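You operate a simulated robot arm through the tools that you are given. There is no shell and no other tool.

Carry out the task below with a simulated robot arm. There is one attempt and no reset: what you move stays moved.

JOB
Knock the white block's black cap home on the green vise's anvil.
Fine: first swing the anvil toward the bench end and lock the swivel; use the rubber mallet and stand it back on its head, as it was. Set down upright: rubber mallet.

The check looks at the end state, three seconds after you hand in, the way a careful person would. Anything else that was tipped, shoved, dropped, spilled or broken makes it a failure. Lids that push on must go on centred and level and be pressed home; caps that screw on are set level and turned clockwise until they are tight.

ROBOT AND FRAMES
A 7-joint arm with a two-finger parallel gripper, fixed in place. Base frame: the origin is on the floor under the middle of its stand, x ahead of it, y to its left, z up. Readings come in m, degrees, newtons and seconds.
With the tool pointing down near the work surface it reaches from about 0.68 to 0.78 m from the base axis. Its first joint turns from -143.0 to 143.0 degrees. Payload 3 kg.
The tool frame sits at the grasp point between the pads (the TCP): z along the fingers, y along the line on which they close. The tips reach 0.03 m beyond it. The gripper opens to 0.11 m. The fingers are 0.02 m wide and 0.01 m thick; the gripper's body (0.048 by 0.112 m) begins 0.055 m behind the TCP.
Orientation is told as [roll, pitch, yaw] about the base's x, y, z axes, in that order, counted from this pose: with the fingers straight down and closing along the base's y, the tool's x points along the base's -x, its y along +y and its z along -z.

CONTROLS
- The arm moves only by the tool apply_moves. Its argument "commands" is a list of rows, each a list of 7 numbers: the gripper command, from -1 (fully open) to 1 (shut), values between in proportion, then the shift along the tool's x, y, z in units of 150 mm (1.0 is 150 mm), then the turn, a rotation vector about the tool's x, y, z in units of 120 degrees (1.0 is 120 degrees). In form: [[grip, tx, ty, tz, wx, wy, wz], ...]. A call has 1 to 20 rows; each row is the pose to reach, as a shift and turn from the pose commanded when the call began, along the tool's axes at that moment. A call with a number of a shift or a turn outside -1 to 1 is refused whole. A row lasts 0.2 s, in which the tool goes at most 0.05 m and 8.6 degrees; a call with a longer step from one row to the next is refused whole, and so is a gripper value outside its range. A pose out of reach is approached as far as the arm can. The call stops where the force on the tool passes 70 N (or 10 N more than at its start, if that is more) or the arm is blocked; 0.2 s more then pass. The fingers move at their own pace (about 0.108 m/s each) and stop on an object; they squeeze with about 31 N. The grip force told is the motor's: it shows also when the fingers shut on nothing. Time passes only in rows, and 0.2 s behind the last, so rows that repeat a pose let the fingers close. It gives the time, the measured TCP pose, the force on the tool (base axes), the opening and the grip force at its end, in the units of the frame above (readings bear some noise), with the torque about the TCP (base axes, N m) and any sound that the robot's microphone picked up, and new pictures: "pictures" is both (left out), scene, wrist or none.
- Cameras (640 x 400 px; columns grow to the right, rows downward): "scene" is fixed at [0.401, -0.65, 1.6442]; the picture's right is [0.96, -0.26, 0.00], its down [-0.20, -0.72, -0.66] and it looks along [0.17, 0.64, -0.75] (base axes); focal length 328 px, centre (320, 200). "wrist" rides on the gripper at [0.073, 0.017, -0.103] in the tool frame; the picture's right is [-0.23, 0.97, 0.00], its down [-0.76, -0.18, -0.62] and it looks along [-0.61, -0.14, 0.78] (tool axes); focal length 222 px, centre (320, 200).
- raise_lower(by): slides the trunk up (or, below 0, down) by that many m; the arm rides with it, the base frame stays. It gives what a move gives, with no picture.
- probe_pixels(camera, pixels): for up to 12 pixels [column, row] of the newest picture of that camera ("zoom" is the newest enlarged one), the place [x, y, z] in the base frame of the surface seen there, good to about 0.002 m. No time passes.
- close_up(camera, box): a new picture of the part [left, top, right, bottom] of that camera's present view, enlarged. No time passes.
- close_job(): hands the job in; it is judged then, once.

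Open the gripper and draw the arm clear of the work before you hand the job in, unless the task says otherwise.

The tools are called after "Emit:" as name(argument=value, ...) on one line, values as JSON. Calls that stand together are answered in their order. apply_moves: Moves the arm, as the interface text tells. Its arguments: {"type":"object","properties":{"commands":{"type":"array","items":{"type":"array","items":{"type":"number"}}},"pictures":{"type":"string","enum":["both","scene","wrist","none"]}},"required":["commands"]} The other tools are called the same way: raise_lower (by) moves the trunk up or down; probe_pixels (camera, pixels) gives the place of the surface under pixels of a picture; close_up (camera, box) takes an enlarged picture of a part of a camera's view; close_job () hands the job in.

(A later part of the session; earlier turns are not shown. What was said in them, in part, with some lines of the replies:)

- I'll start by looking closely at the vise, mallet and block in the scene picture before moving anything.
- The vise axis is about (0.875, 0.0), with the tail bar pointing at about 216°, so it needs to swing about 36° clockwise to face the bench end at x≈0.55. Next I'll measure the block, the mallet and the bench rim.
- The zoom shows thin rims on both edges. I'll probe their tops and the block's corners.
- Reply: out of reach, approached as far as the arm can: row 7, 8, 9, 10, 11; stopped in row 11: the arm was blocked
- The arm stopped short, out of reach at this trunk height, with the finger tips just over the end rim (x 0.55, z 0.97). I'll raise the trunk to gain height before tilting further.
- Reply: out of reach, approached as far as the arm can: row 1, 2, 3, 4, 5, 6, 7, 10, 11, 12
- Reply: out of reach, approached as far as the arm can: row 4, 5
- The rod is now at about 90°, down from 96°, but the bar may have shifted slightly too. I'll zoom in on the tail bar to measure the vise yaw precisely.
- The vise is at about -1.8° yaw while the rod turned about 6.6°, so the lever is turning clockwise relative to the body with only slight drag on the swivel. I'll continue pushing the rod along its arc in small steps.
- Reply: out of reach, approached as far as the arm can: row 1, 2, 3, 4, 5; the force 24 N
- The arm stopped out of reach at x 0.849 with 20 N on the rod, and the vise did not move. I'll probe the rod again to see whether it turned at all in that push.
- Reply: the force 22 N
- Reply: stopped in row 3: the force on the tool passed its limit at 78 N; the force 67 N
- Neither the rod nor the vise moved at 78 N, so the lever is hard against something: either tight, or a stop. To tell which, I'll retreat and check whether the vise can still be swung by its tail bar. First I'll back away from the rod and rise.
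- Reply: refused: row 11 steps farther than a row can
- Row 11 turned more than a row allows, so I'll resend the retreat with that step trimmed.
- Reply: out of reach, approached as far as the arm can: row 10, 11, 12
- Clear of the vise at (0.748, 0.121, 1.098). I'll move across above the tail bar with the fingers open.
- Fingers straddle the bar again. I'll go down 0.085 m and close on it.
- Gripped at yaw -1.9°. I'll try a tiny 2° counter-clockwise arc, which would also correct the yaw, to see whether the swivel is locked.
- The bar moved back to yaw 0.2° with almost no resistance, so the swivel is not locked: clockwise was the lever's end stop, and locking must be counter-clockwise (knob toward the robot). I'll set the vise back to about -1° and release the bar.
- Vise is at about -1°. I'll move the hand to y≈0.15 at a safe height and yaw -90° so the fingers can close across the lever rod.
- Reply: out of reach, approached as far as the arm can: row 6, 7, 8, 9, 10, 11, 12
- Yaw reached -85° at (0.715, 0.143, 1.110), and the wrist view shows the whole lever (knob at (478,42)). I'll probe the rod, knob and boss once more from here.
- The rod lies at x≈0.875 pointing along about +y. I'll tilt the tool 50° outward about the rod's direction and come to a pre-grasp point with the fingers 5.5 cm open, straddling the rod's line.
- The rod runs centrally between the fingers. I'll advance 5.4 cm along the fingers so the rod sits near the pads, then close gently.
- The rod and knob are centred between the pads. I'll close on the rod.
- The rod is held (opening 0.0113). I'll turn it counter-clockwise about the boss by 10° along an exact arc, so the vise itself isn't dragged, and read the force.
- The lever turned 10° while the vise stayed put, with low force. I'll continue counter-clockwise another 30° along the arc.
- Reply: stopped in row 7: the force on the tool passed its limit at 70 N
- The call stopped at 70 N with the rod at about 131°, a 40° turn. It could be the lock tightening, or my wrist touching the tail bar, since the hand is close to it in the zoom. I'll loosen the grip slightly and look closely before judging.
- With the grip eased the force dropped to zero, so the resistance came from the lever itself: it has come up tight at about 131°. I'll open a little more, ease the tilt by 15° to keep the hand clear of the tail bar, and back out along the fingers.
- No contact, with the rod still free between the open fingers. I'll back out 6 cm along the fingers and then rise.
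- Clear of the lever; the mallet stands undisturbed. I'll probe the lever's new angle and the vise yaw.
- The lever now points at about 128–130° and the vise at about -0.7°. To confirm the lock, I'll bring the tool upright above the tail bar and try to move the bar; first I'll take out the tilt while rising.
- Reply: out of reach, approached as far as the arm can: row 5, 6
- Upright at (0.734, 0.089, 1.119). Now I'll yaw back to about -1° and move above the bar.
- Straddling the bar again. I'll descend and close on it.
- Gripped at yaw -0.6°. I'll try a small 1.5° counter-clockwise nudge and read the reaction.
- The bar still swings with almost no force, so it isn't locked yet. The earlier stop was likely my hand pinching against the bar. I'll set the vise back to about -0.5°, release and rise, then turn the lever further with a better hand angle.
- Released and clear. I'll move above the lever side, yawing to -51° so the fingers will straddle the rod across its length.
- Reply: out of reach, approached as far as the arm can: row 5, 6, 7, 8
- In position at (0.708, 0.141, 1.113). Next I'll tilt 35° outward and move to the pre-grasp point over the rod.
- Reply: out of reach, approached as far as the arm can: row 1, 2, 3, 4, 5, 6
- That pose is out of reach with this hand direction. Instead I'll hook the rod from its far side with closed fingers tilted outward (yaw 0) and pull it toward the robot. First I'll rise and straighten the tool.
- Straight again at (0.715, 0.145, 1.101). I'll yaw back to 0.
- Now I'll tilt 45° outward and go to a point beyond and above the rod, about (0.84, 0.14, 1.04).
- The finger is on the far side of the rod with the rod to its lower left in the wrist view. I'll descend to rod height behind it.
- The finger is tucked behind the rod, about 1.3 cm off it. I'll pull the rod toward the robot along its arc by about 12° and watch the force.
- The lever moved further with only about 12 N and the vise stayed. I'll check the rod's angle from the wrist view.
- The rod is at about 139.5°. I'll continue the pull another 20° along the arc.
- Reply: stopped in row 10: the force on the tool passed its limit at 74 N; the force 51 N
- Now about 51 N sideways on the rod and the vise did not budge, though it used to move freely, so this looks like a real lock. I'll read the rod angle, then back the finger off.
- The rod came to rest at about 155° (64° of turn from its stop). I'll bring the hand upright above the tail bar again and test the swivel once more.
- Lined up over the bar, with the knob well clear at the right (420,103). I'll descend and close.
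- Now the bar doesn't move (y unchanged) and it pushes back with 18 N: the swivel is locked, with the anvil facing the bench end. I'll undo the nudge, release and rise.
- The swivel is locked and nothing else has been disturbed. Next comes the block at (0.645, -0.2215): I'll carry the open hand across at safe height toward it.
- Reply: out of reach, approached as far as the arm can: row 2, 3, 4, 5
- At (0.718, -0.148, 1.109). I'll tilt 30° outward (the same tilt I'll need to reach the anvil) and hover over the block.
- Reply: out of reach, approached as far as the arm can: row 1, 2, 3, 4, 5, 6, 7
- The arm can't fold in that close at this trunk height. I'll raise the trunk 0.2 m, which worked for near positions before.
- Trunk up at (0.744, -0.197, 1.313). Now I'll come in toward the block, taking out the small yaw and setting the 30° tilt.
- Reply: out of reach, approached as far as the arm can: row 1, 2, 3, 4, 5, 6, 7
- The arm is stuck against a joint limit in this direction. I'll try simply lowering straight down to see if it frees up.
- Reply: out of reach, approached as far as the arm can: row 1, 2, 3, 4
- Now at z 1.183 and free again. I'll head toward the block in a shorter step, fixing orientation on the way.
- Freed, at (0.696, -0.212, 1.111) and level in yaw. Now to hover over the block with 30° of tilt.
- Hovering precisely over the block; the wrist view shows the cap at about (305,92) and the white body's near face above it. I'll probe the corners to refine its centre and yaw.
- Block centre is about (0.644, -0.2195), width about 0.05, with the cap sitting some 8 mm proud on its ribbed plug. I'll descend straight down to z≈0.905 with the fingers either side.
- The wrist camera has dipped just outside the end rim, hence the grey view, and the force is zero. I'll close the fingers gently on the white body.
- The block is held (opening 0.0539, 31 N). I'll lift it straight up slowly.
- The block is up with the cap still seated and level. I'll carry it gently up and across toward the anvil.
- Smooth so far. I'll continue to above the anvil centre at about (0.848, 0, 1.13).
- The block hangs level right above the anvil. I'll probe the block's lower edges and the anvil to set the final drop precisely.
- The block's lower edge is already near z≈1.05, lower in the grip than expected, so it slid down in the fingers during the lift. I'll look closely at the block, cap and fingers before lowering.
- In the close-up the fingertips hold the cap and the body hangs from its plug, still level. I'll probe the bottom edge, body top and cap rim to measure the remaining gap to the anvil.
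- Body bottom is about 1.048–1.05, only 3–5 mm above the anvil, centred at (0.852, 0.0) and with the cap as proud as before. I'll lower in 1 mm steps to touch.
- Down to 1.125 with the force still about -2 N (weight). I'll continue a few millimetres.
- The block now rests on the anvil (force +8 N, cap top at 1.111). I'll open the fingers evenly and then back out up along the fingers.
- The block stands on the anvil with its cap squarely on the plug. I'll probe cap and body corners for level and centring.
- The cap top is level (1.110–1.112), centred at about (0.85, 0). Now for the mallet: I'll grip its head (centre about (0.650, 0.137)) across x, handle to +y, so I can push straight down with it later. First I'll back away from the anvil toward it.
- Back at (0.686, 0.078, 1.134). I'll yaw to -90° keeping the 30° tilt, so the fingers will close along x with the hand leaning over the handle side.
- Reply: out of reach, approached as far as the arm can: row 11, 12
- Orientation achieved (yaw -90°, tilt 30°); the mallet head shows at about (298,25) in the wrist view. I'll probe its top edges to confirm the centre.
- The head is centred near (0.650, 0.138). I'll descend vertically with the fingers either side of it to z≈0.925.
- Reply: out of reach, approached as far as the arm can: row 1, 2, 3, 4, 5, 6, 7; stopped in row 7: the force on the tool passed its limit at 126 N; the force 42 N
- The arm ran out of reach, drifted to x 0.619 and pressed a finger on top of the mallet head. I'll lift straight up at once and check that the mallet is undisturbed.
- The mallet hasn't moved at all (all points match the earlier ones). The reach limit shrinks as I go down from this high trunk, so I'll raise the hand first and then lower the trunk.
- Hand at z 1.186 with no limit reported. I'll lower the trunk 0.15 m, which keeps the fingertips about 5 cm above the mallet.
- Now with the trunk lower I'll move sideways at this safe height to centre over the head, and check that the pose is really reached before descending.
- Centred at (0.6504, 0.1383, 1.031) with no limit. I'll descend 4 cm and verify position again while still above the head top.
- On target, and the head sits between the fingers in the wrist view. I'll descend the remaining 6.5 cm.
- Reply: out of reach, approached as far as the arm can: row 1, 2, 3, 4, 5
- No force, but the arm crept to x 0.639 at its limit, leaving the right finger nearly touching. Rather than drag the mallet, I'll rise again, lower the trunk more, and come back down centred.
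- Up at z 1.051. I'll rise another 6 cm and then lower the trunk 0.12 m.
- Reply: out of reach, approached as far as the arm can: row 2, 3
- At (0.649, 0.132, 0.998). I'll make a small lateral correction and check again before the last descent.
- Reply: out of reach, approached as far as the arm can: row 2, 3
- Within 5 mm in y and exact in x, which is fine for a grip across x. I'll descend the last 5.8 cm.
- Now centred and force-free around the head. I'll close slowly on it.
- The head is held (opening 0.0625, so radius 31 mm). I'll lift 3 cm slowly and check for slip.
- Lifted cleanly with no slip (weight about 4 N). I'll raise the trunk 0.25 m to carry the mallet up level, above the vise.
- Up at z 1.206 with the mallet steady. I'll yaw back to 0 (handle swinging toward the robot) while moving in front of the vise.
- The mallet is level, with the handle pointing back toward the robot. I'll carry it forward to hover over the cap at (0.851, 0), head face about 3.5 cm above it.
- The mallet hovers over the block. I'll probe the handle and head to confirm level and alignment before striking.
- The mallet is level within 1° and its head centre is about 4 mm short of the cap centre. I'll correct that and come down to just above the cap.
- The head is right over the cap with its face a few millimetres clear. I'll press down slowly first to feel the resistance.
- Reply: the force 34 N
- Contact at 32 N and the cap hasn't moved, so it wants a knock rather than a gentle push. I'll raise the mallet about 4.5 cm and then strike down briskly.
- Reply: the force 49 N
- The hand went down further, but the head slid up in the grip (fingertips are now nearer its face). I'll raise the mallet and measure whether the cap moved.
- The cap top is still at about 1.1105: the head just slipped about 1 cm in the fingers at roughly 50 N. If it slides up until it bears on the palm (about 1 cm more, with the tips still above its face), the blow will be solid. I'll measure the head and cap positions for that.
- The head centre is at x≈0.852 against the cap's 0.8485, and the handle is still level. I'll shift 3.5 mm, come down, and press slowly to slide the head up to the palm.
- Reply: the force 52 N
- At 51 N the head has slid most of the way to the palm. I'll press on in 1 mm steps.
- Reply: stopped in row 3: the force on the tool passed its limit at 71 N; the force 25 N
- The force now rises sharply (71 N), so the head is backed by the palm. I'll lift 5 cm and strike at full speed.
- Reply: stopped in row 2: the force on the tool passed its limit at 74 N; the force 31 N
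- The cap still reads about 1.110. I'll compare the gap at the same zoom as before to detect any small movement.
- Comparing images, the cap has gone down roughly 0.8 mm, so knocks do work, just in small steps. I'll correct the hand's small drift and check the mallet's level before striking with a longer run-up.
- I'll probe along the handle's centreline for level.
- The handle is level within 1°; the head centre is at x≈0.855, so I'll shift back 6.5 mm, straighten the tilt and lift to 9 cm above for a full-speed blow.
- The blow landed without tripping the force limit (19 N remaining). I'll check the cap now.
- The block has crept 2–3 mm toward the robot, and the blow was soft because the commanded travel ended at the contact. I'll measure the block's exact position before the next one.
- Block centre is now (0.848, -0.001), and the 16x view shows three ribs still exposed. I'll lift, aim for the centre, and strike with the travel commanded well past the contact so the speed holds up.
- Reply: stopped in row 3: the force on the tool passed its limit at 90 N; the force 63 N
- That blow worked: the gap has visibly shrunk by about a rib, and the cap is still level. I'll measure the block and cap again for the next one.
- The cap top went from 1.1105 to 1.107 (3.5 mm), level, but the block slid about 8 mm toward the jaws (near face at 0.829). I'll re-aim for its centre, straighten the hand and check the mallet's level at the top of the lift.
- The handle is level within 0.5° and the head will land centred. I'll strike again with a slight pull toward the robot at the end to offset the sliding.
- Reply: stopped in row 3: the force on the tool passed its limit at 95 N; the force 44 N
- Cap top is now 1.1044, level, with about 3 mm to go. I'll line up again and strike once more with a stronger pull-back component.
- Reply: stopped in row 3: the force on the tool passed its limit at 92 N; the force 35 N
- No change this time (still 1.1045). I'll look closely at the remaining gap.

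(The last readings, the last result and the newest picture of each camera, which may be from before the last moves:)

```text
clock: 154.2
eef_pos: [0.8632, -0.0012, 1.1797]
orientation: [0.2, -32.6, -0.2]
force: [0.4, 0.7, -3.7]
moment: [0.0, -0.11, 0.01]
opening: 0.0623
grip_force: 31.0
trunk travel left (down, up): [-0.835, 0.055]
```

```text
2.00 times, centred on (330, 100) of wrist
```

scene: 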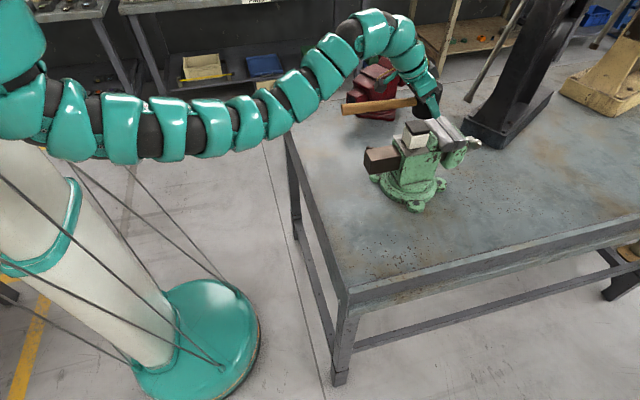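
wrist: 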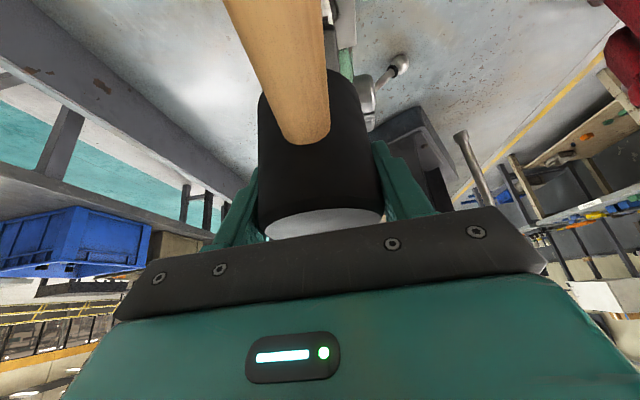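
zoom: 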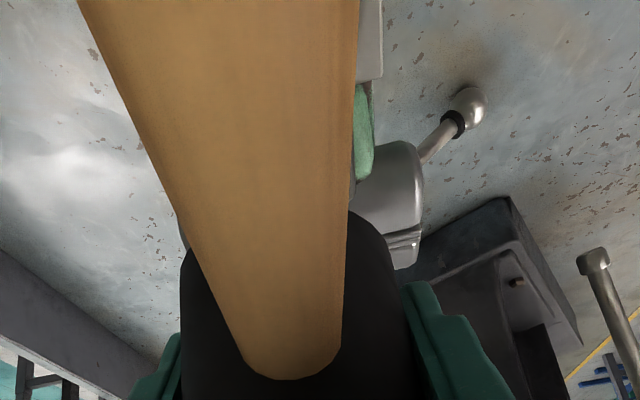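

About 3–4 mm of gap remains; the last blow was weaker because part of its speed went sideways. I'll take a longer run-up and strike straight down at full speed.

Emit:
apply_moves(commands=[[1, -0.13, 0.002, -0.19, 0, 0.0064, 0], [1, -0.26, 0.004, -0.385, 0.001, 0.0128, -0.001], [1, -0.394, 0.007, -0.579, 0.0017, 0.0192, -0.0017], [1, -0.394, 0.007, -0.579, 0.0017, 0.0192, -0.0017]], pictures="none")

Emit:
apply_moves(commands=[[1, 0.166, 0, 0.286, 0, 0, 0], [1, 0.332, 0, 0.572, 0, 0, 0], [1, 0.498, 0, 0.858, 0, 0, 0], [1, 0.58, 0, 1.0, 0, 0, 0]], pictures="none")

Emit:
apply_moves(commands=[[1, -0.13, 0, -0.23, 0, 0, 0], [1, -0.15, 0, -0.26, 0, 0, 0]], pictures="scene")

Emit:
close_up(camera="scene", box=[392, 110, 440, 155])

Emit:
probe_pixels(camera="zoom", pixels=[[280, 175], [240, 130], [350, 150], [400, 160], [270, 110], [340, 95], [210, 220], [220, 270], [310, 300], [380, 290], [420, 180]])

```text
clock: 155.2
eef_pos: [0.867, 0.0007, 1.2822]
orientation: [-0.1, -30.3, 0.0]
force: [-0.2, 0.3, -3.6]
moment: [0.0, -0.11, 0.01]
opening: 0.0624
grip_force: 31.3
trunk travel left (down, up): [-0.835, 0.055]
```

```text
clock: 156.3
eef_pos: [0.8706, -0.0, 1.1393]
orientation: [0.5, -33.3, -0.3]
force: [-12.5, -1.8, 34.2]
moment: [-0.23, 1.55, -0.01]
opening: 0.0623
grip_force: 30.8
trunk travel left (down, up): [-0.835, 0.055]
stopped in row 4: the force on the tool passed its limit at 85 N (the readings are from after the stop); the commanded pose is now the measured one
```

```text
clock: 156.9
eef_pos: [0.8734, -0.0004, 1.174]
orientation: [0.3, -32.4, -0.3]
force: [0.7, 0.2, -3.1]
moment: [0.01, -0.14, -0.01]
opening: 0.0625
grip_force: 30.7
trunk travel left (down, up): [-0.835, 0.055]
```

scene: 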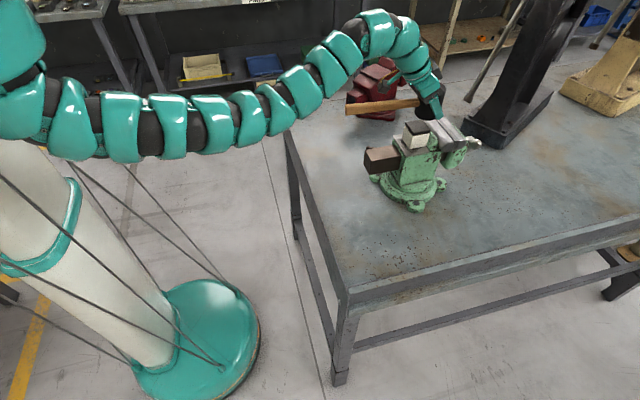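

```text
8.89 times, centred on (416, 132) of scene
```

zoom: 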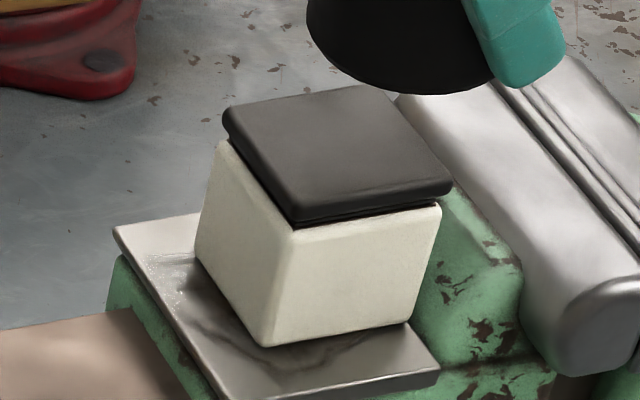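

```text
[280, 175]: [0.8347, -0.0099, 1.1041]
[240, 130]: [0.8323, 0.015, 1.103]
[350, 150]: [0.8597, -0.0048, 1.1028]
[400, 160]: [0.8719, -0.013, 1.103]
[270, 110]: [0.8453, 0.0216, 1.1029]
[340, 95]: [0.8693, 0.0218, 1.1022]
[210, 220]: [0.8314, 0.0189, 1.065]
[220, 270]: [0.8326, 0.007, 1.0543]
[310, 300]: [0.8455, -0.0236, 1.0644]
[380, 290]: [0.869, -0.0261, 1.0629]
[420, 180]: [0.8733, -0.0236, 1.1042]
```

The cap is down to 1.103, with about 1.5–2 mm still showing. That blow landed about 1 cm beyond centre, so I'll re-centre to x≈0.862 and strike again.

Emit:
apply_moves(commands=[[1, -0.073, 0.001, -0.187, 0.001, 0.0088, -0.001], [1, -0.147, 0.003, -0.373, 0.002, 0.0175, -0.002], [1, -0.147, 0.003, -0.373, 0.002, 0.0175, -0.002]], pictures="none")

Emit:
apply_moves(commands=[[1, 0.166, 0, 0.285, 0, 0, 0], [1, 0.332, 0, 0.57, 0, 0, 0], [1, 0.51, 0, 0.848, 0, 0, 0]], pictures="none")

Emit:
apply_moves(commands=[[1, -0.13, 0, -0.23, 0, 0, 0], [1, -0.15, 0, -0.26, 0, 0, 0]], pictures="scene")

Emit:
close_up(camera="scene", box=[392, 110, 440, 155])

Emit:
probe_pixels(camera="zoom", pixels=[[300, 175], [240, 130], [350, 150], [400, 160], [270, 110], [340, 95], [210, 220], [220, 270], [310, 300], [380, 290], [300, 200]])

```text
clock: 157.7
eef_pos: [0.8611, -0.0015, 1.2329]
orientation: [-0.1, -30.3, 0.0]
force: [0.8, -0.4, -3.2]
moment: [-0.04, -0.09, -0.02]
opening: 0.0624
grip_force: 31.0
trunk travel left (down, up): [-0.835, 0.055]
```

```text
clock: 158.4
eef_pos: [0.868, 0.0018, 1.1352]
orientation: [0.6, -33.7, -0.3]
force: [-32.1, -4.8, 43.9]
moment: [-0.38, 2.6, 0.0]
opening: 0.0623
grip_force: 30.9
trunk travel left (down, up): [-0.835, 0.055]
stopped in row 3: the force on the tool passed its limit at 91 N (the readings are from after the stop); the commanded pose is now the measured one
```

```text
clock: 159.0
eef_pos: [0.866, 0.0003, 1.1699]
orientation: [0.4, -32.7, -0.2]
force: [0.1, 0.5, -4.1]
moment: [-0.02, -0.08, -0.01]
opening: 0.0622
grip_force: 31.1
trunk travel left (down, up): [-0.835, 0.055]
```

scene: 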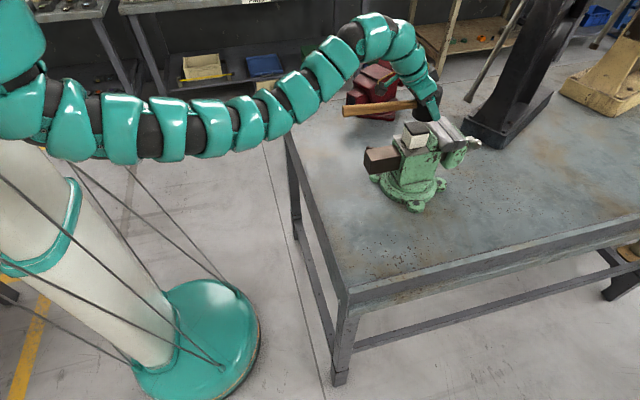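

```text
8.89 times, centred on (416, 132) of scene
```

zoom: 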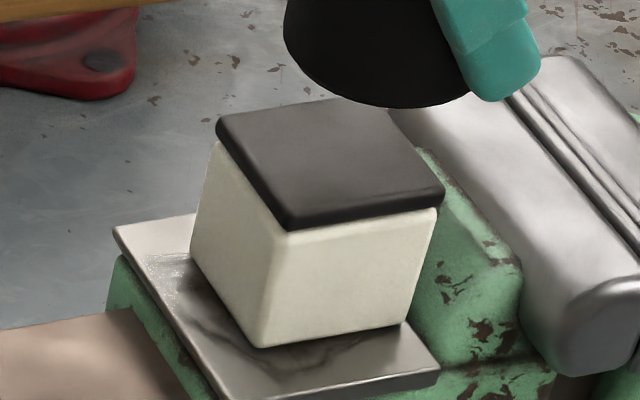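

```text
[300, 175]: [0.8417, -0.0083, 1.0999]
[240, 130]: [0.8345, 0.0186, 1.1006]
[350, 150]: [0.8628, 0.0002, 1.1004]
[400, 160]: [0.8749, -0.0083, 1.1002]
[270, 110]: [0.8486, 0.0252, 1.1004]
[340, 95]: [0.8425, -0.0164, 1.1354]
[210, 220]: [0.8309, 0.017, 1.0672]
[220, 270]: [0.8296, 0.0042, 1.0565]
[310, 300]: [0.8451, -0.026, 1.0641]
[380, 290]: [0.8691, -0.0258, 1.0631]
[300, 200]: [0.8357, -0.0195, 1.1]
```

The cap now reads 1.1002 all over and no plug is visible. I'll look closely all round for any remaining gap.

Emit:
close_up(camera="scene", box=[405, 118, 443, 150])

Emit:
probe_pixels(camera="zoom", pixels=[[60, 60], [200, 130], [320, 120], [110, 100], [250, 80], [180, 205], [180, 180], [330, 175], [340, 150], [60, 110]])

```text
12.50 times, centred on (424, 134) of scene
```

zoom: 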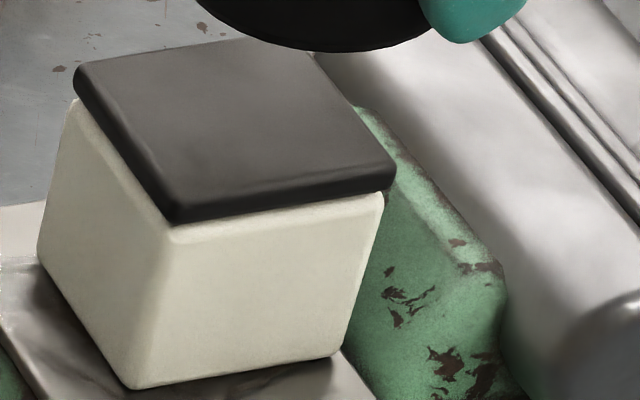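

```text
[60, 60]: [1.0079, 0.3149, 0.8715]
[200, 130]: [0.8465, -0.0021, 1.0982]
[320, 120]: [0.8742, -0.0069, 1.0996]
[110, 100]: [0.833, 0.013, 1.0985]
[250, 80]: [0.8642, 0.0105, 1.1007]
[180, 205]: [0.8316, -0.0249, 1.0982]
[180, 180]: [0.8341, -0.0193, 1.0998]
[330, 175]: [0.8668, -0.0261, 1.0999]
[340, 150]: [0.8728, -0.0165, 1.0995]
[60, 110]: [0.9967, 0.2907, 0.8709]
```

The lip sits flush on the body all round (cap top 1.0998, body top 1.0915), and the total travel of 11 mm matches the original gap. I'll give one more identical knock to confirm it has bottomed out.

Emit:
apply_moves(commands=[[1, -0.095, 0, -0.172, 0.0015, 0.01, -0.001], [1, -0.19, 0, -0.345, 0.003, 0.02, -0.0017], [1, -0.19, 0, -0.345, 0.003, 0.02, -0.0017]], pictures="none")

Emit:
apply_moves(commands=[[1, 0.166, 0, 0.285, 0, 0, 0], [1, 0.332, 0, 0.57, 0, 0, 0], [1, 0.52, 0, 0.84, 0, 0, 0]], pictures="none")

Emit:
apply_moves(commands=[[1, -0.13, 0, -0.23, 0, 0, 0], [1, -0.26, 0, -0.46, 0, 0, 0], [1, -0.26, 0, -0.46, 0, 0, 0]], pictures="both")

Emit:
close_up(camera="scene", box=[392, 110, 440, 155])

Emit:
probe_pixels(camera="zoom", pixels=[[300, 175], [240, 130], [350, 150], [400, 160], [270, 120], [320, 110], [210, 220], [220, 270], [310, 300], [380, 290], [300, 200]])

```text
clock: 159.8
eef_pos: [0.8616, -0.0003, 1.2318]
orientation: [-0.1, -30.4, 0.0]
force: [-0.5, -0.2, -3.3]
moment: [-0.03, -0.12, -0.01]
opening: 0.0623
grip_force: 30.8
trunk travel left (down, up): [-0.835, 0.055]
```

```text
clock: 160.6
eef_pos: [0.8673, 0.0025, 1.1348]
orientation: [0.8, -33.7, -0.3]
force: [-29.0, -4.2, 40.9]
moment: [-0.27, 2.39, 0.09]
opening: 0.062
grip_force: 30.7
trunk travel left (down, up): [-0.835, 0.055]
stopped in row 3: the force on the tool passed its limit at 94 N (the readings are from after the stop); the commanded pose is now the measured one
```

```text
clock: 161.4
eef_pos: [0.8664, 0.0008, 1.204]
orientation: [0.5, -32.9, -0.3]
force: [0.2, 0.1, -3.3]
moment: [-0.01, -0.09, 0.01]
opening: 0.0623
grip_force: 30.8
trunk travel left (down, up): [-0.835, 0.055]
```

scene: 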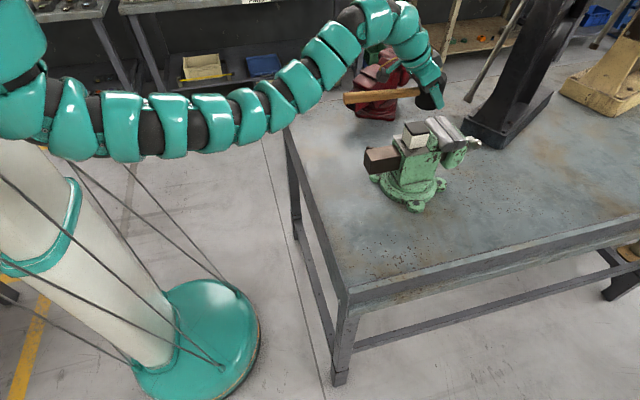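
wrist: 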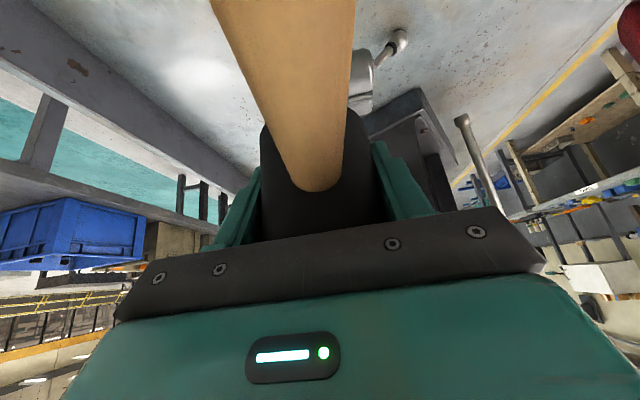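

```text
8.89 times, centred on (416, 132) of scene
```

zoom: 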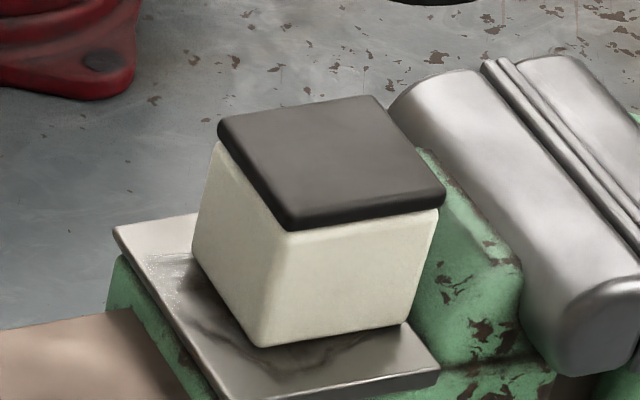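

```text
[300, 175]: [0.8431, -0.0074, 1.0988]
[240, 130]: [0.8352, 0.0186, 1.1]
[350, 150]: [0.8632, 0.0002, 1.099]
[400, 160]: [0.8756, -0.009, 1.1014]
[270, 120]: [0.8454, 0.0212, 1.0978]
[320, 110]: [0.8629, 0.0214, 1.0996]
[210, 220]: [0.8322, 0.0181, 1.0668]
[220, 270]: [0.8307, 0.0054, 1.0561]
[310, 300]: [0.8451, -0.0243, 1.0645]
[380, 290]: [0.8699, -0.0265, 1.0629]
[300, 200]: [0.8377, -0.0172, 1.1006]
```

No further change, so the cap is fully home, level and centred. Now I'll return the mallet: back away from the vise along the same path I came in on, levelling the hand.

Emit:
apply_moves(commands=[[1, 0.1, 0.06, -0.08, 0.001, 0.003, -0.0005], [1, 0.2, 0.12, -0.15, 0.001, 0.006, -0.001], [1, 0.31, 0.18, -0.22, 0.002, 0.009, -0.0012], [1, 0.42, 0.24, -0.29, 0.002, 0.012, -0.0015], [1, 0.53, 0.3, -0.36, 0.003, 0.015, -0.002], [1, 0.64, 0.36, -0.42, 0.003, 0.018, -0.002], [1, 0.75, 0.42, -0.48, 0.004, 0.02, -0.0025], [1, 0.86, 0.48, -0.54, 0.004, 0.0217, -0.0025], [1, 0.942, 0.527, -0.586, 0.004, 0.0217, -0.0025], [1, 0.942, 0.527, -0.586, 0.004, 0.0217, -0.0025]], pictures="both")

Emit:
close_up(camera="scene", box=[290, 50, 450, 190])

```text
clock: 163.6
eef_pos: [0.699, 0.0793, 1.2022]
orientation: [-0.1, -30.4, 0.0]
force: [0.1, 0.2, -3.7]
moment: [0.0, -0.11, 0.0]
opening: 0.0622
grip_force: 30.6
trunk travel left (down, up): [-0.835, 0.055]
```

scene: 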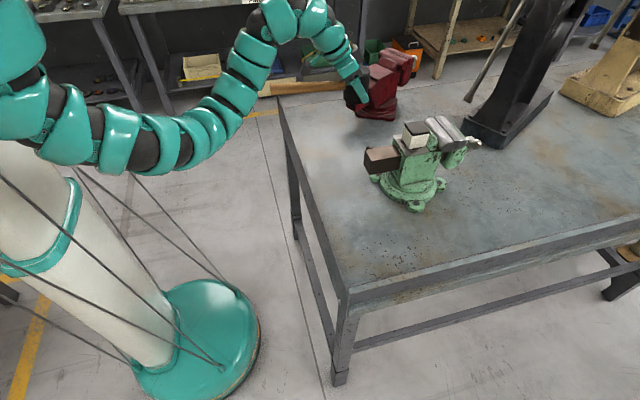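
wrist: 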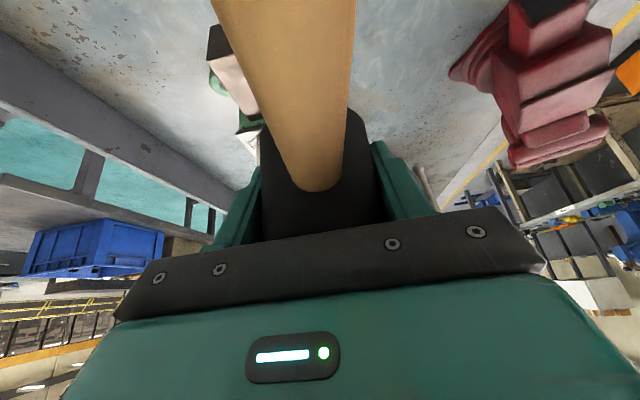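

```text
2.86 times, centred on (370, 120) of scene
```

zoom: 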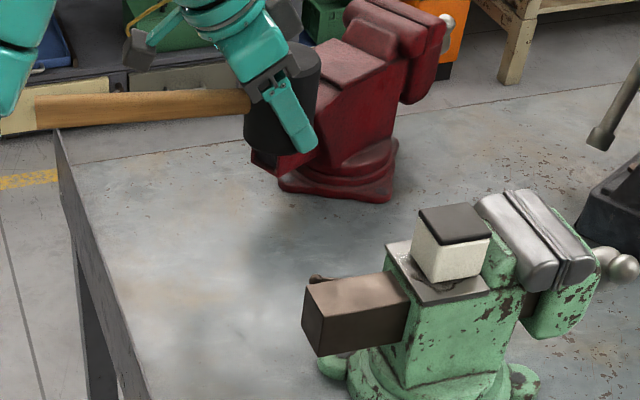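

The block stands capped on the anvil. I'll probe the handle here to see its level and yaw relative to the hand before turning.

Emit:
probe_pixels(camera="zoom", pixels=[[50, 108], [100, 105], [150, 102], [200, 100], [240, 97], [258, 110], [255, 130], [262, 145], [280, 150], [310, 60]])

Emit:
probe_pixels(camera="wrist", pixels=[[285, 20], [295, 60], [305, 100], [315, 140], [320, 180], [320, 210], [270, 150], [372, 130]])

```text
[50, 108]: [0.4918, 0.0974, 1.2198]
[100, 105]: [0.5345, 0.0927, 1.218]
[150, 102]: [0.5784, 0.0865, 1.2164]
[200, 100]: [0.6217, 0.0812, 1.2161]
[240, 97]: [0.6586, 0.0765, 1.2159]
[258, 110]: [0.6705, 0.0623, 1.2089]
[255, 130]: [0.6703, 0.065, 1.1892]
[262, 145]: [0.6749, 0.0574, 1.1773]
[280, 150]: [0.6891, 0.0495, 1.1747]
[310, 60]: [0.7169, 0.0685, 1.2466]
```

```text
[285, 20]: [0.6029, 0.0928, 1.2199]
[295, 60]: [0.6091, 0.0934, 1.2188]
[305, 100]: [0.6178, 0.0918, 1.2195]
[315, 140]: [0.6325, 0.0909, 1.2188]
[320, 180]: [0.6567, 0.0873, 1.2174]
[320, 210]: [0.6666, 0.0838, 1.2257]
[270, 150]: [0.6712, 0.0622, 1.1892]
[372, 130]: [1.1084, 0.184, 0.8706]
```

The handle end is about 1° high and the mallet has yawed about 5° in the grip, so I'll turn the hand by -85.7° (not -90°) to put the handle back along its original line, while moving back over its old spot.

Emit:
apply_moves(commands=[[1, 0.025, 0.033, -0.017, 0.0329, 0, 0.056], [1, 0.05, 0.066, -0.035, 0.0657, 0, 0.112], [1, 0.075, 0.1, -0.052, 0.0986, 0, 0.168], [1, 0.1, 0.133, -0.07, 0.1314, 0, 0.224], [1, 0.125, 0.166, -0.087, 0.1643, 0, 0.28], [1, 0.149, 0.199, -0.105, 0.1971, 0, 0.336], [1, 0.174, 0.232, -0.122, 0.23, 0, 0.392], [1, 0.199, 0.265, -0.14, 0.2628, 0, 0.448], [1, 0.224, 0.299, -0.157, 0.2957, 0, 0.504], [1, 0.249, 0.332, -0.175, 0.3285, 0, 0.56], [1, 0.274, 0.365, -0.192, 0.3614, 0, 0.616], [1, 0.274, 0.365, -0.192, 0.3614, 0, 0.616]], pictures="both")

Emit:
close_up(camera="scene", box=[280, 20, 400, 140])

```text
clock: 166.2
eef_pos: [0.6485, 0.1348, 1.2059]
orientation: [0.0, -30.5, -85.8]
force: [0.0, -0.2, -4.1]
moment: [-0.06, 0.0, -0.02]
opening: 0.062
grip_force: 30.8
out of reach, approached as far as the arm can: row 5, 6
trunk travel left (down, up): [-0.835, 0.055]
```

scene: 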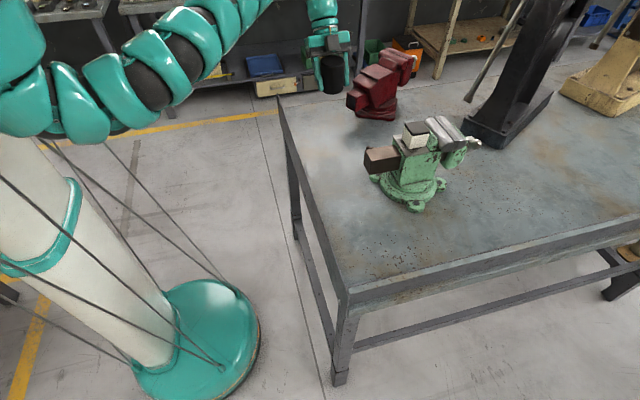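
wrist: 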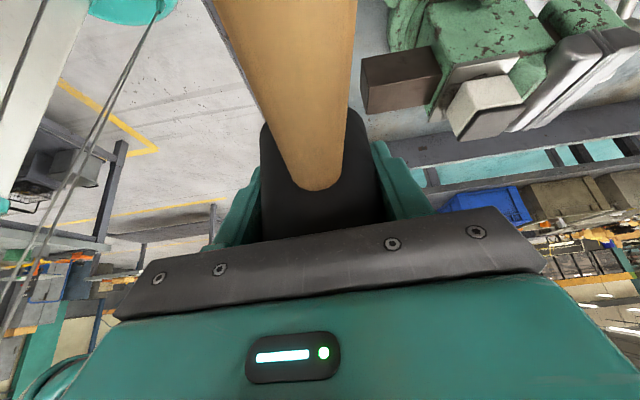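

```text
3.33 times, centred on (340, 80) of scene
```

zoom: 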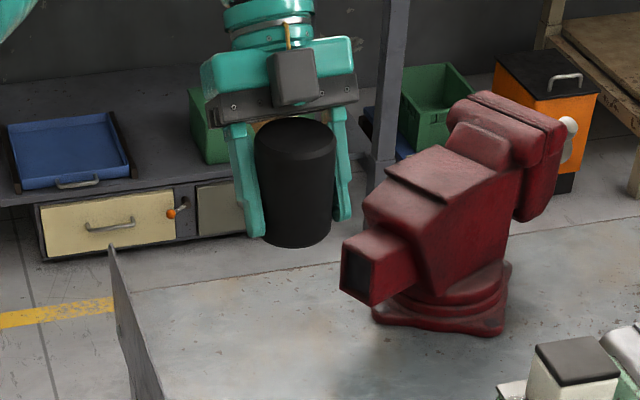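

Over its old spot at z 1.206, handle toward +y. I'll lower the trunk 0.24 m; the head's face will then be about 6 cm above the bench.

Emit:
raise_lower(by=-0.24)

Emit:
apply_moves(commands=[[1, 0, 0, 0, 0, -0.003, 0], [1, 0.01, 0.01, 0, 0, -0.006, 0]], pictures="both")

Emit:
close_up(camera="scene", box=[280, 80, 380, 190])

```text
clock: 168.7
eef_pos: [0.6483, 0.1354, 0.9673]
orientation: [0.0, -30.7, -85.7]
force: [0.1, 0.0, -4.1]
moment: [-0.08, 0.0, 0.02]
opening: 0.0622
grip_force: 31.1
trunk travel left (down, up): [-0.595, 0.295]
```

```text
clock: 169.3
eef_pos: [0.6504, 0.1354, 0.9663]
orientation: [0.0, -31.3, -85.9]
force: [0.2, 0.3, -4.2]
moment: [-0.07, -0.02, -0.02]
opening: 0.0622
grip_force: 30.9
trunk travel left (down, up): [-0.595, 0.295]
```

scene: 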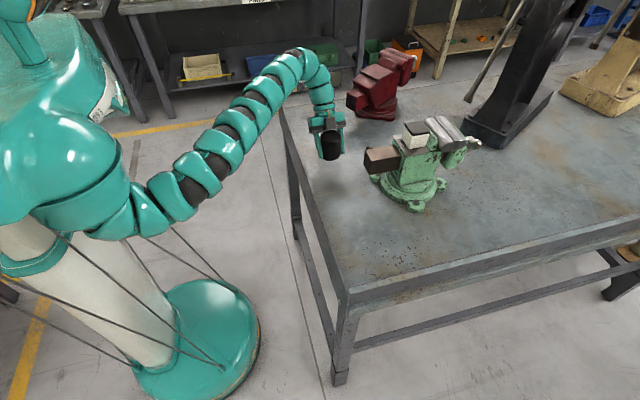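
wrist: 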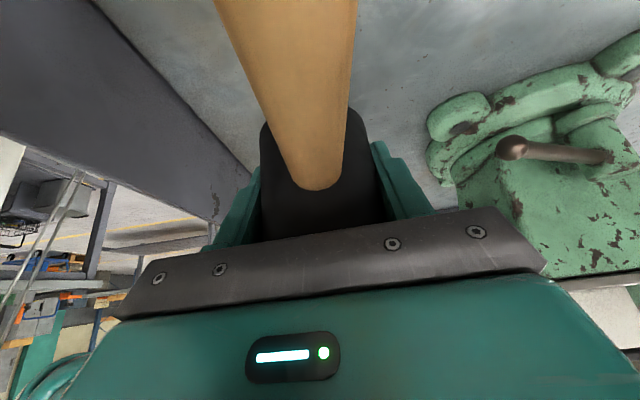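

```text
3.64 times, centred on (330, 135) of scene
```

zoom: 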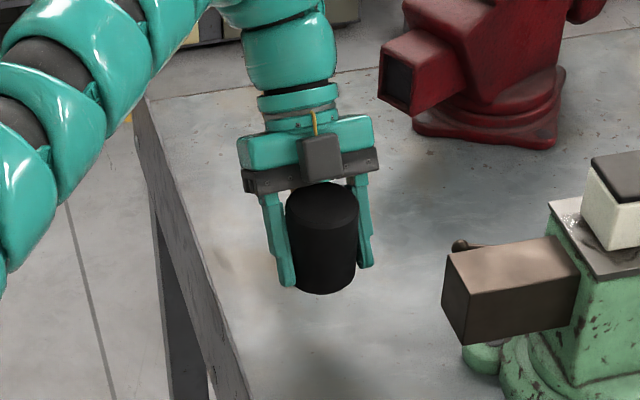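

The mallet hangs upright over its spot. I'll probe the handle and the head's lower edge for level and height.

Emit:
probe_pixels(camera="wrist", pixels=[[285, 10], [292, 50], [300, 90], [310, 130], [318, 175]])

Emit:
probe_pixels(camera="zoom", pixels=[[320, 285], [320, 240], [320, 288], [300, 285], [345, 280], [320, 200], [285, 275], [365, 255]])

```text
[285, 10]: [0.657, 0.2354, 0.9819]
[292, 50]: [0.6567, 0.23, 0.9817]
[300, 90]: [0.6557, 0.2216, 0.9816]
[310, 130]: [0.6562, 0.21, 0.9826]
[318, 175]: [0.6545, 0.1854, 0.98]
```

```text
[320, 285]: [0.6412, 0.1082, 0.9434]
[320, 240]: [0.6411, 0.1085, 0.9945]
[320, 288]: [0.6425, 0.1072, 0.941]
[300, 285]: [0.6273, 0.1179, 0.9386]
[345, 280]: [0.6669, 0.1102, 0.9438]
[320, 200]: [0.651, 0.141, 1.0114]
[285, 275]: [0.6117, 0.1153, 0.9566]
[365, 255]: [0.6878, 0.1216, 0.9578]
```

The handle is level (0.9815 throughout) and points along its old line; it needs to descend about 5.9 cm. I'll lower 5 cm first and check for drift.

Emit:
apply_moves(commands=[[1, 0.043, 0, 0.071, 0, 0, 0], [1, 0.087, 0, 0.142, 0, 0, 0], [1, 0.13, 0, 0.213, 0, 0, 0], [1, 0.173, 0, 0.285, 0, 0, 0], [1, 0.173, 0, 0.285, 0, 0, 0]], pictures="none")

```text
clock: 170.5
eef_pos: [0.6505, 0.1378, 0.9159]
orientation: [0.1, -31.3, -85.7]
force: [0.4, -0.2, -3.1]
moment: [-0.08, 0.03, 0.0]
opening: 0.0621
grip_force: 31.0
trunk travel left (down, up): [-0.595, 0.295]
```

At z 0.916, no drift and still hanging free (-3 N). I'll go down in 1.5 mm steps until the head touches the bench.

Emit:
apply_moves(commands=[[1, 0.0052, 0, 0.0085, 0, 0, 0], [1, 0.0104, 0, 0.0171, 0, 0, 0], [1, 0.0156, 0, 0.0256, 0, 0, 0], [1, 0.0208, 0, 0.0342, 0, 0, 0], [1, 0.0208, 0, 0.0342, 0, 0, 0]], pictures="none")

```text
clock: 171.7
eef_pos: [0.6503, 0.1368, 0.9103]
orientation: [-0.1, -31.3, -85.7]
force: [0.5, 0.4, -3.8]
moment: [-0.07, 0.01, 0.0]
opening: 0.0622
grip_force: 30.7
trunk travel left (down, up): [-0.595, 0.295]
```

Now 0.9103 and still free. I'll continue in 1 mm steps.

Emit:
apply_moves(commands=[[1, 0.0035, 0, 0.0057, 0, 0, 0], [1, 0.0069, 0, 0.0114, 0, 0, 0], [1, 0.0104, 0, 0.0171, 0, 0, 0], [1, 0.0104, 0, 0.0171, 0, 0, 0]], pictures="none")

```text
clock: 172.7
eef_pos: [0.6497, 0.1371, 0.907]
orientation: [0.0, -31.4, -85.8]
force: [0.4, -0.8, -3.1]
moment: [-0.07, 0.02, 0.03]
opening: 0.0623
grip_force: 31.2
trunk travel left (down, up): [-0.595, 0.295]
```

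At 0.907, still free (-3 N). A little further.

Emit:
apply_moves(commands=[[1, 0.0035, 0, 0.0057, 0, 0, 0], [1, 0.0069, 0, 0.0114, 0, 0, 0], [1, 0.0069, 0, 0.0114, 0, 0, 0]], pictures="scene")

Emit:
close_up(camera="scene", box=[300, 120, 360, 180])

Emit:
probe_pixels(camera="zoom", pixels=[[310, 380], [300, 360], [310, 200], [310, 250], [250, 330], [370, 330]])

```text
clock: 173.5
eef_pos: [0.651, 0.1363, 0.9063]
orientation: [0.1, -31.2, -85.8]
force: [2.8, 0.4, 11.2]
moment: [-0.37, 0.11, -0.01]
opening: 0.0619
grip_force: 31.0
trunk travel left (down, up): [-0.595, 0.295]
```

scene: 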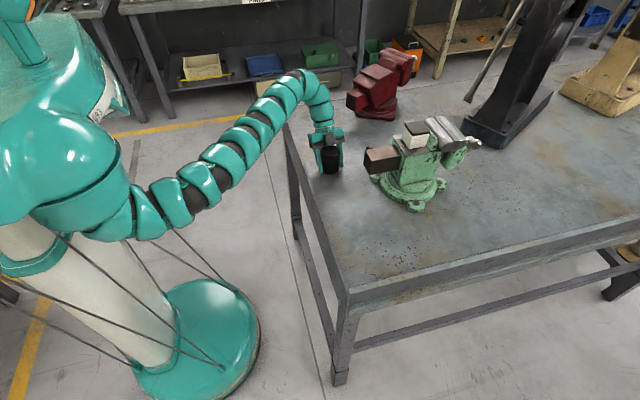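

```text
6.67 times, centred on (330, 150) of scene
```

zoom: 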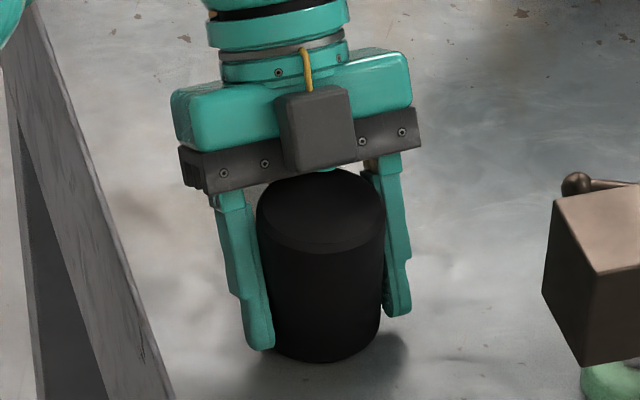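

```text
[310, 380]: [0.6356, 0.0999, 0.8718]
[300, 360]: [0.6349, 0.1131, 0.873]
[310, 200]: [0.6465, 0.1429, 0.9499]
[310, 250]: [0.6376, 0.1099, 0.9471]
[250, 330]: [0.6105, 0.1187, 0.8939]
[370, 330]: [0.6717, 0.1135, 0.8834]
```

The head's top reads 0.950 as originally and the bench takes the load, so it is standing. I'll open the fingers evenly and then lift straight up.

Emit:
apply_moves(commands=[[-0.15, 0, 0, 0, 0, 0, 0], [-0.25, 0, 0, 0, 0, 0, 0], [-0.4, 0, 0, 0, 0, 0, 0], [-0.5, 0, 0, 0, 0, 0, 0], [-0.5, 0, 0, 0, 0, 0, 0]], pictures="both")

Emit:
close_up(camera="scene", box=[300, 120, 360, 180])

```text
clock: 174.7
eef_pos: [0.6498, 0.1367, 0.9052]
orientation: [0.0, -31.2, -85.8]
force: [5.7, 5.1, 16.6]
moment: [0.35, 0.25, -0.21]
opening: 0.0824
grip_force: 0.0
trunk travel left (down, up): [-0.595, 0.295]
```

scene: 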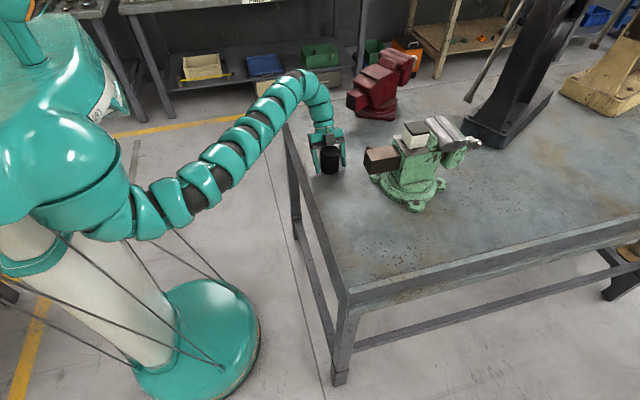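
wrist: 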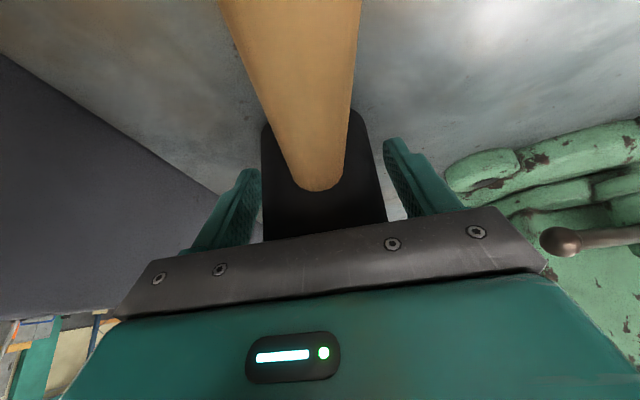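

```text
6.67 times, centred on (330, 150) of scene
```

zoom: 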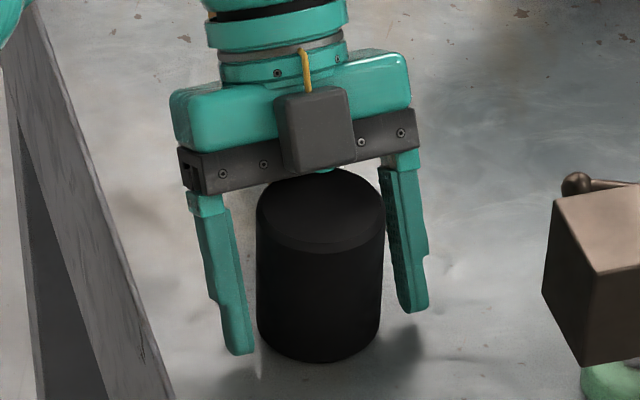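

The fingers are open and the mallet stands free; the palm still rests lightly on its top edge. I'll lift straight up slowly.

Emit:
apply_moves(commands=[[-0.5, -0.017, 0, -0.029, 0, 0, 0], [-0.5, -0.052, 0, -0.086, 0, 0, 0], [-0.5, -0.121, 0, -0.2, 0, 0, 0], [-0.5, -0.208, 0, -0.342, 0, 0, 0], [-0.5, -0.312, 0, -0.513, 0, 0, 0], [-0.5, -0.416, 0, -0.684, 0, 0, 0], [-0.5, -0.416, 0, -0.684, 0, 0, 0]], pictures="both")

Emit:
close_up(camera="scene", box=[306, 112, 354, 182])

Emit:
probe_pixels(camera="zoom", pixels=[[320, 190], [272, 222], [366, 222], [320, 245], [318, 215], [316, 345], [316, 300], [288, 180], [268, 130], [316, 270]])

```text
clock: 176.3
eef_pos: [0.6506, 0.136, 1.0248]
orientation: [0.0, -31.3, -85.6]
force: [0.0, 0.0, -0.3]
moment: [0.0, -0.02, 0.01]
opening: 0.0826
grip_force: 0.1
trunk travel left (down, up): [-0.595, 0.295]
```

scene: 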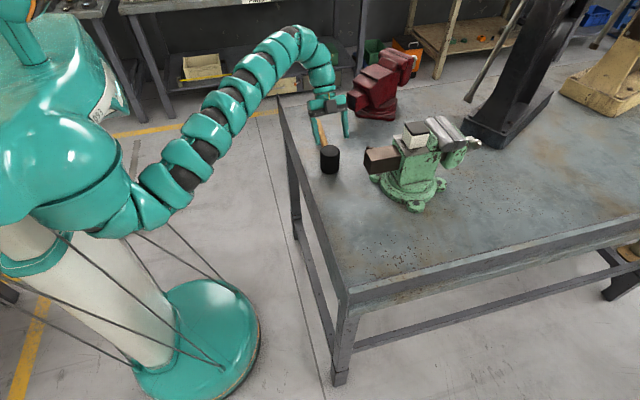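
wrist: 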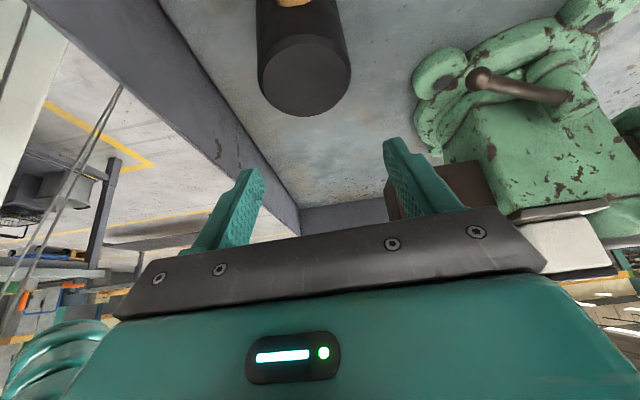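

```text
5.71 times, centred on (330, 147) of scene
```

zoom: 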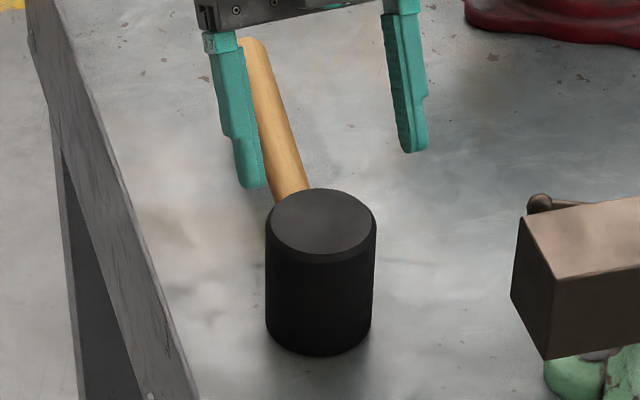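

```text
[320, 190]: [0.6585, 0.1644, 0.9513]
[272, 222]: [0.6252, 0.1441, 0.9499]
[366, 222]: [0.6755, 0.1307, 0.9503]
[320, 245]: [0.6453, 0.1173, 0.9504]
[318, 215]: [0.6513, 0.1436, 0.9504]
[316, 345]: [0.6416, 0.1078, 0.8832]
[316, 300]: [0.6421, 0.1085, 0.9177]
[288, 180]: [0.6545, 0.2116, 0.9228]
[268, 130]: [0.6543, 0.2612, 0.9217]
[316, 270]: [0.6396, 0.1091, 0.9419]
```

The mallet stands exactly as before (all probes match). I'll check that the vise is still square and the lever still home.

Emit:
close_up(camera="scene", box=[355, 110, 455, 180])

Emit:
probe_pixels(camera="zoom", pixels=[[70, 252], [100, 305], [250, 278], [215, 232], [275, 325], [210, 180], [395, 300], [340, 150], [290, 140], [380, 170], [330, 100], [62, 235]])

Emit:
probe_pixels(camera="wrist", pixels=[[480, 78], [510, 85], [535, 92], [560, 98]])

```text
5.71 times, centred on (405, 145) of scene
```

zoom: 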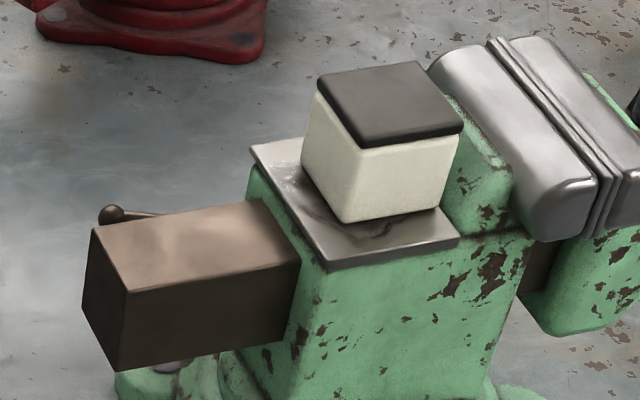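

```text
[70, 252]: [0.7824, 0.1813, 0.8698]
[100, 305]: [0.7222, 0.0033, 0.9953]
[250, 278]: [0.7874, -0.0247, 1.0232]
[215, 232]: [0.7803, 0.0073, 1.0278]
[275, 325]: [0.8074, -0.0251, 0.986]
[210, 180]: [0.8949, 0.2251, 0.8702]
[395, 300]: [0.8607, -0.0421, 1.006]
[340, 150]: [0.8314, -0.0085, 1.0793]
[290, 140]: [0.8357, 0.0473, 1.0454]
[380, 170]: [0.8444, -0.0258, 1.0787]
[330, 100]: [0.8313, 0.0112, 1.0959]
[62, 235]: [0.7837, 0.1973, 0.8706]
```

```text
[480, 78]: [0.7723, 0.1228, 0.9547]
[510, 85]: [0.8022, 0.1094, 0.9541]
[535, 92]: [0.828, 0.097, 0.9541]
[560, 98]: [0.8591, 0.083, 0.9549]
```

The lever is still at 155°, locked. I'll verify the bar's edges for yaw, then draw the arm back and clear.

Emit:
probe_pixels(camera="zoom", pixels=[[98, 230], [128, 290], [296, 258], [262, 202], [253, 150], [325, 265], [456, 240]])

Emit:
apply_moves(commands=[[-0.5, -0.06, 0, -0.1, 0, 0, 0], [-0.5, -0.12, 0, -0.2, 0, 0, 0], [-0.5, -0.2, 0, -0.33, 0, 0, 0], [-0.5, -0.26, -0.05, -0.43, 0, 0, 0], [-0.5, -0.3, -0.15, -0.5, 0, 0, 0], [-0.5, -0.3, -0.25, -0.5, 0, 0, 0]], pictures="none")

```text
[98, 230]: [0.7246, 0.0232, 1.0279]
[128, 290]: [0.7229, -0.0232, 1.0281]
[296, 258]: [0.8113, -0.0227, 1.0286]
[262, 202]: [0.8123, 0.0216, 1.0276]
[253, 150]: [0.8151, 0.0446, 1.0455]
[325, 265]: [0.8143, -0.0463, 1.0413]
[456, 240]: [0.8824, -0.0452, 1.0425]
```

```text
clock: 177.7
eef_pos: [0.62, 0.1185, 1.0631]
orientation: [0.7, -31.2, -85.9]
force: [-0.6, -0.3, 0.2]
moment: [0.03, -0.02, 0.01]
opening: 0.0826
grip_force: 0.0
out of reach, approached as far as the arm can: row 1, 2, 3, 4, 5, 6
trunk travel left (down, up): [-0.595, 0.295]
```

The vise is within 0.5° of square to the bench end. I'll raise the trunk to lift the arm well clear of the work.

Emit:
raise_lower(by=0.25)

Emit:
apply_moves(commands=[[-0.5, 0, -0.1, 0, 0, 0, 0], [-0.5, 0, -0.2, 0, 0, 0, 0], [-0.5, 0, -0.2, 0, 0, 0, 0]], pictures="both")

Emit:
close_up(camera="scene", box=[290, 90, 470, 220])

```text
clock: 180.3
eef_pos: [0.6219, 0.1188, 1.3106]
orientation: [0.6, -31.2, -85.8]
force: [1.1, -1.6, -0.5]
moment: [-0.01, 0.01, -0.01]
opening: 0.0825
grip_force: 0.1
trunk travel left (down, up): [-0.845, 0.045]
```

```text
clock: 181.1
eef_pos: [0.5921, 0.116, 1.3087]
orientation: [0.9, -31.1, -85.8]
force: [1.1, 0.7, -0.3]
moment: [-0.02, -0.01, -0.02]
opening: 0.0827
grip_force: 0.0
trunk travel left (down, up): [-0.845, 0.045]
```

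scene: 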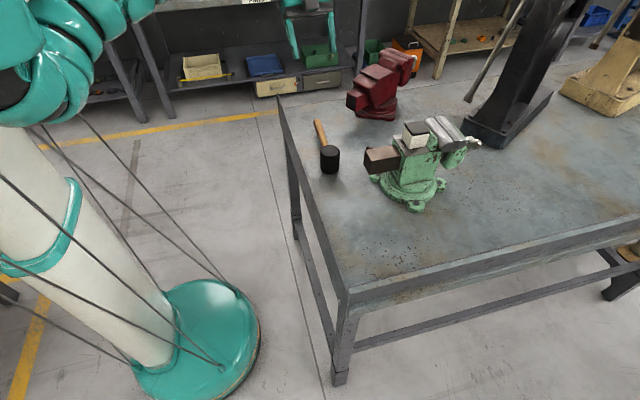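
wrist: 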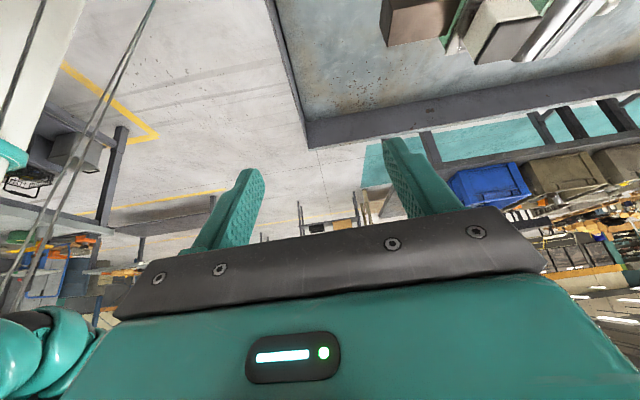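

```text
3.08 times, centred on (380, 155) of scene
```

zoom: 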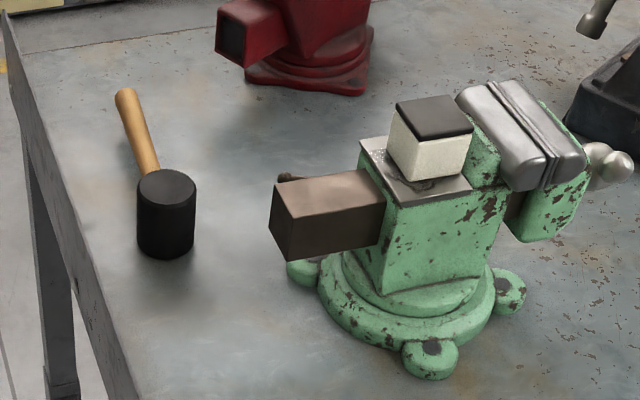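

The zoom shows the mallet standing on its head as it was, the vise square to the bench end and locked, and the block on the anvil with its cap flush. The gripper is open and well clear, so I'm handing the job in.

Emit:
close_job()

```text
The job is handed in.
```

The cap is knocked fully home on the white block, which I left standing on the green vise's anvil. The job is handed in, and no result of the check has come back yet.

- **Vise:** I swung it about 36° so the anvil faces the bench end, now within about 0.5° of square. The lock lever is at its tight end. After locking, the tail bar no longer moved when pushed.
- **Cap:** It came down about 11 mm over several mallet blows until no gap showed. A last blow did not move it further. The cap top is level, within a couple of millimetres of measurement scatter.
- **Block position:** The blows slid the block about 6 mm toward the jaws from where I set it. Its far edge is now about level with the anvil plate's edge, at most about 2 mm past it. It sits flat and steady.
- **Mallet:** It is back on its head in its old spot, with the handle along its old line. All the points I checked match the start.
- **Slips along the way:** On my first try at gripping the mallet, a finger pressed down hard on top of its head (126 N peak). It did not move. While tightening the lever, the arm also stopped a few times on its force limit.

The gripper is open and the arm is clear of the work.
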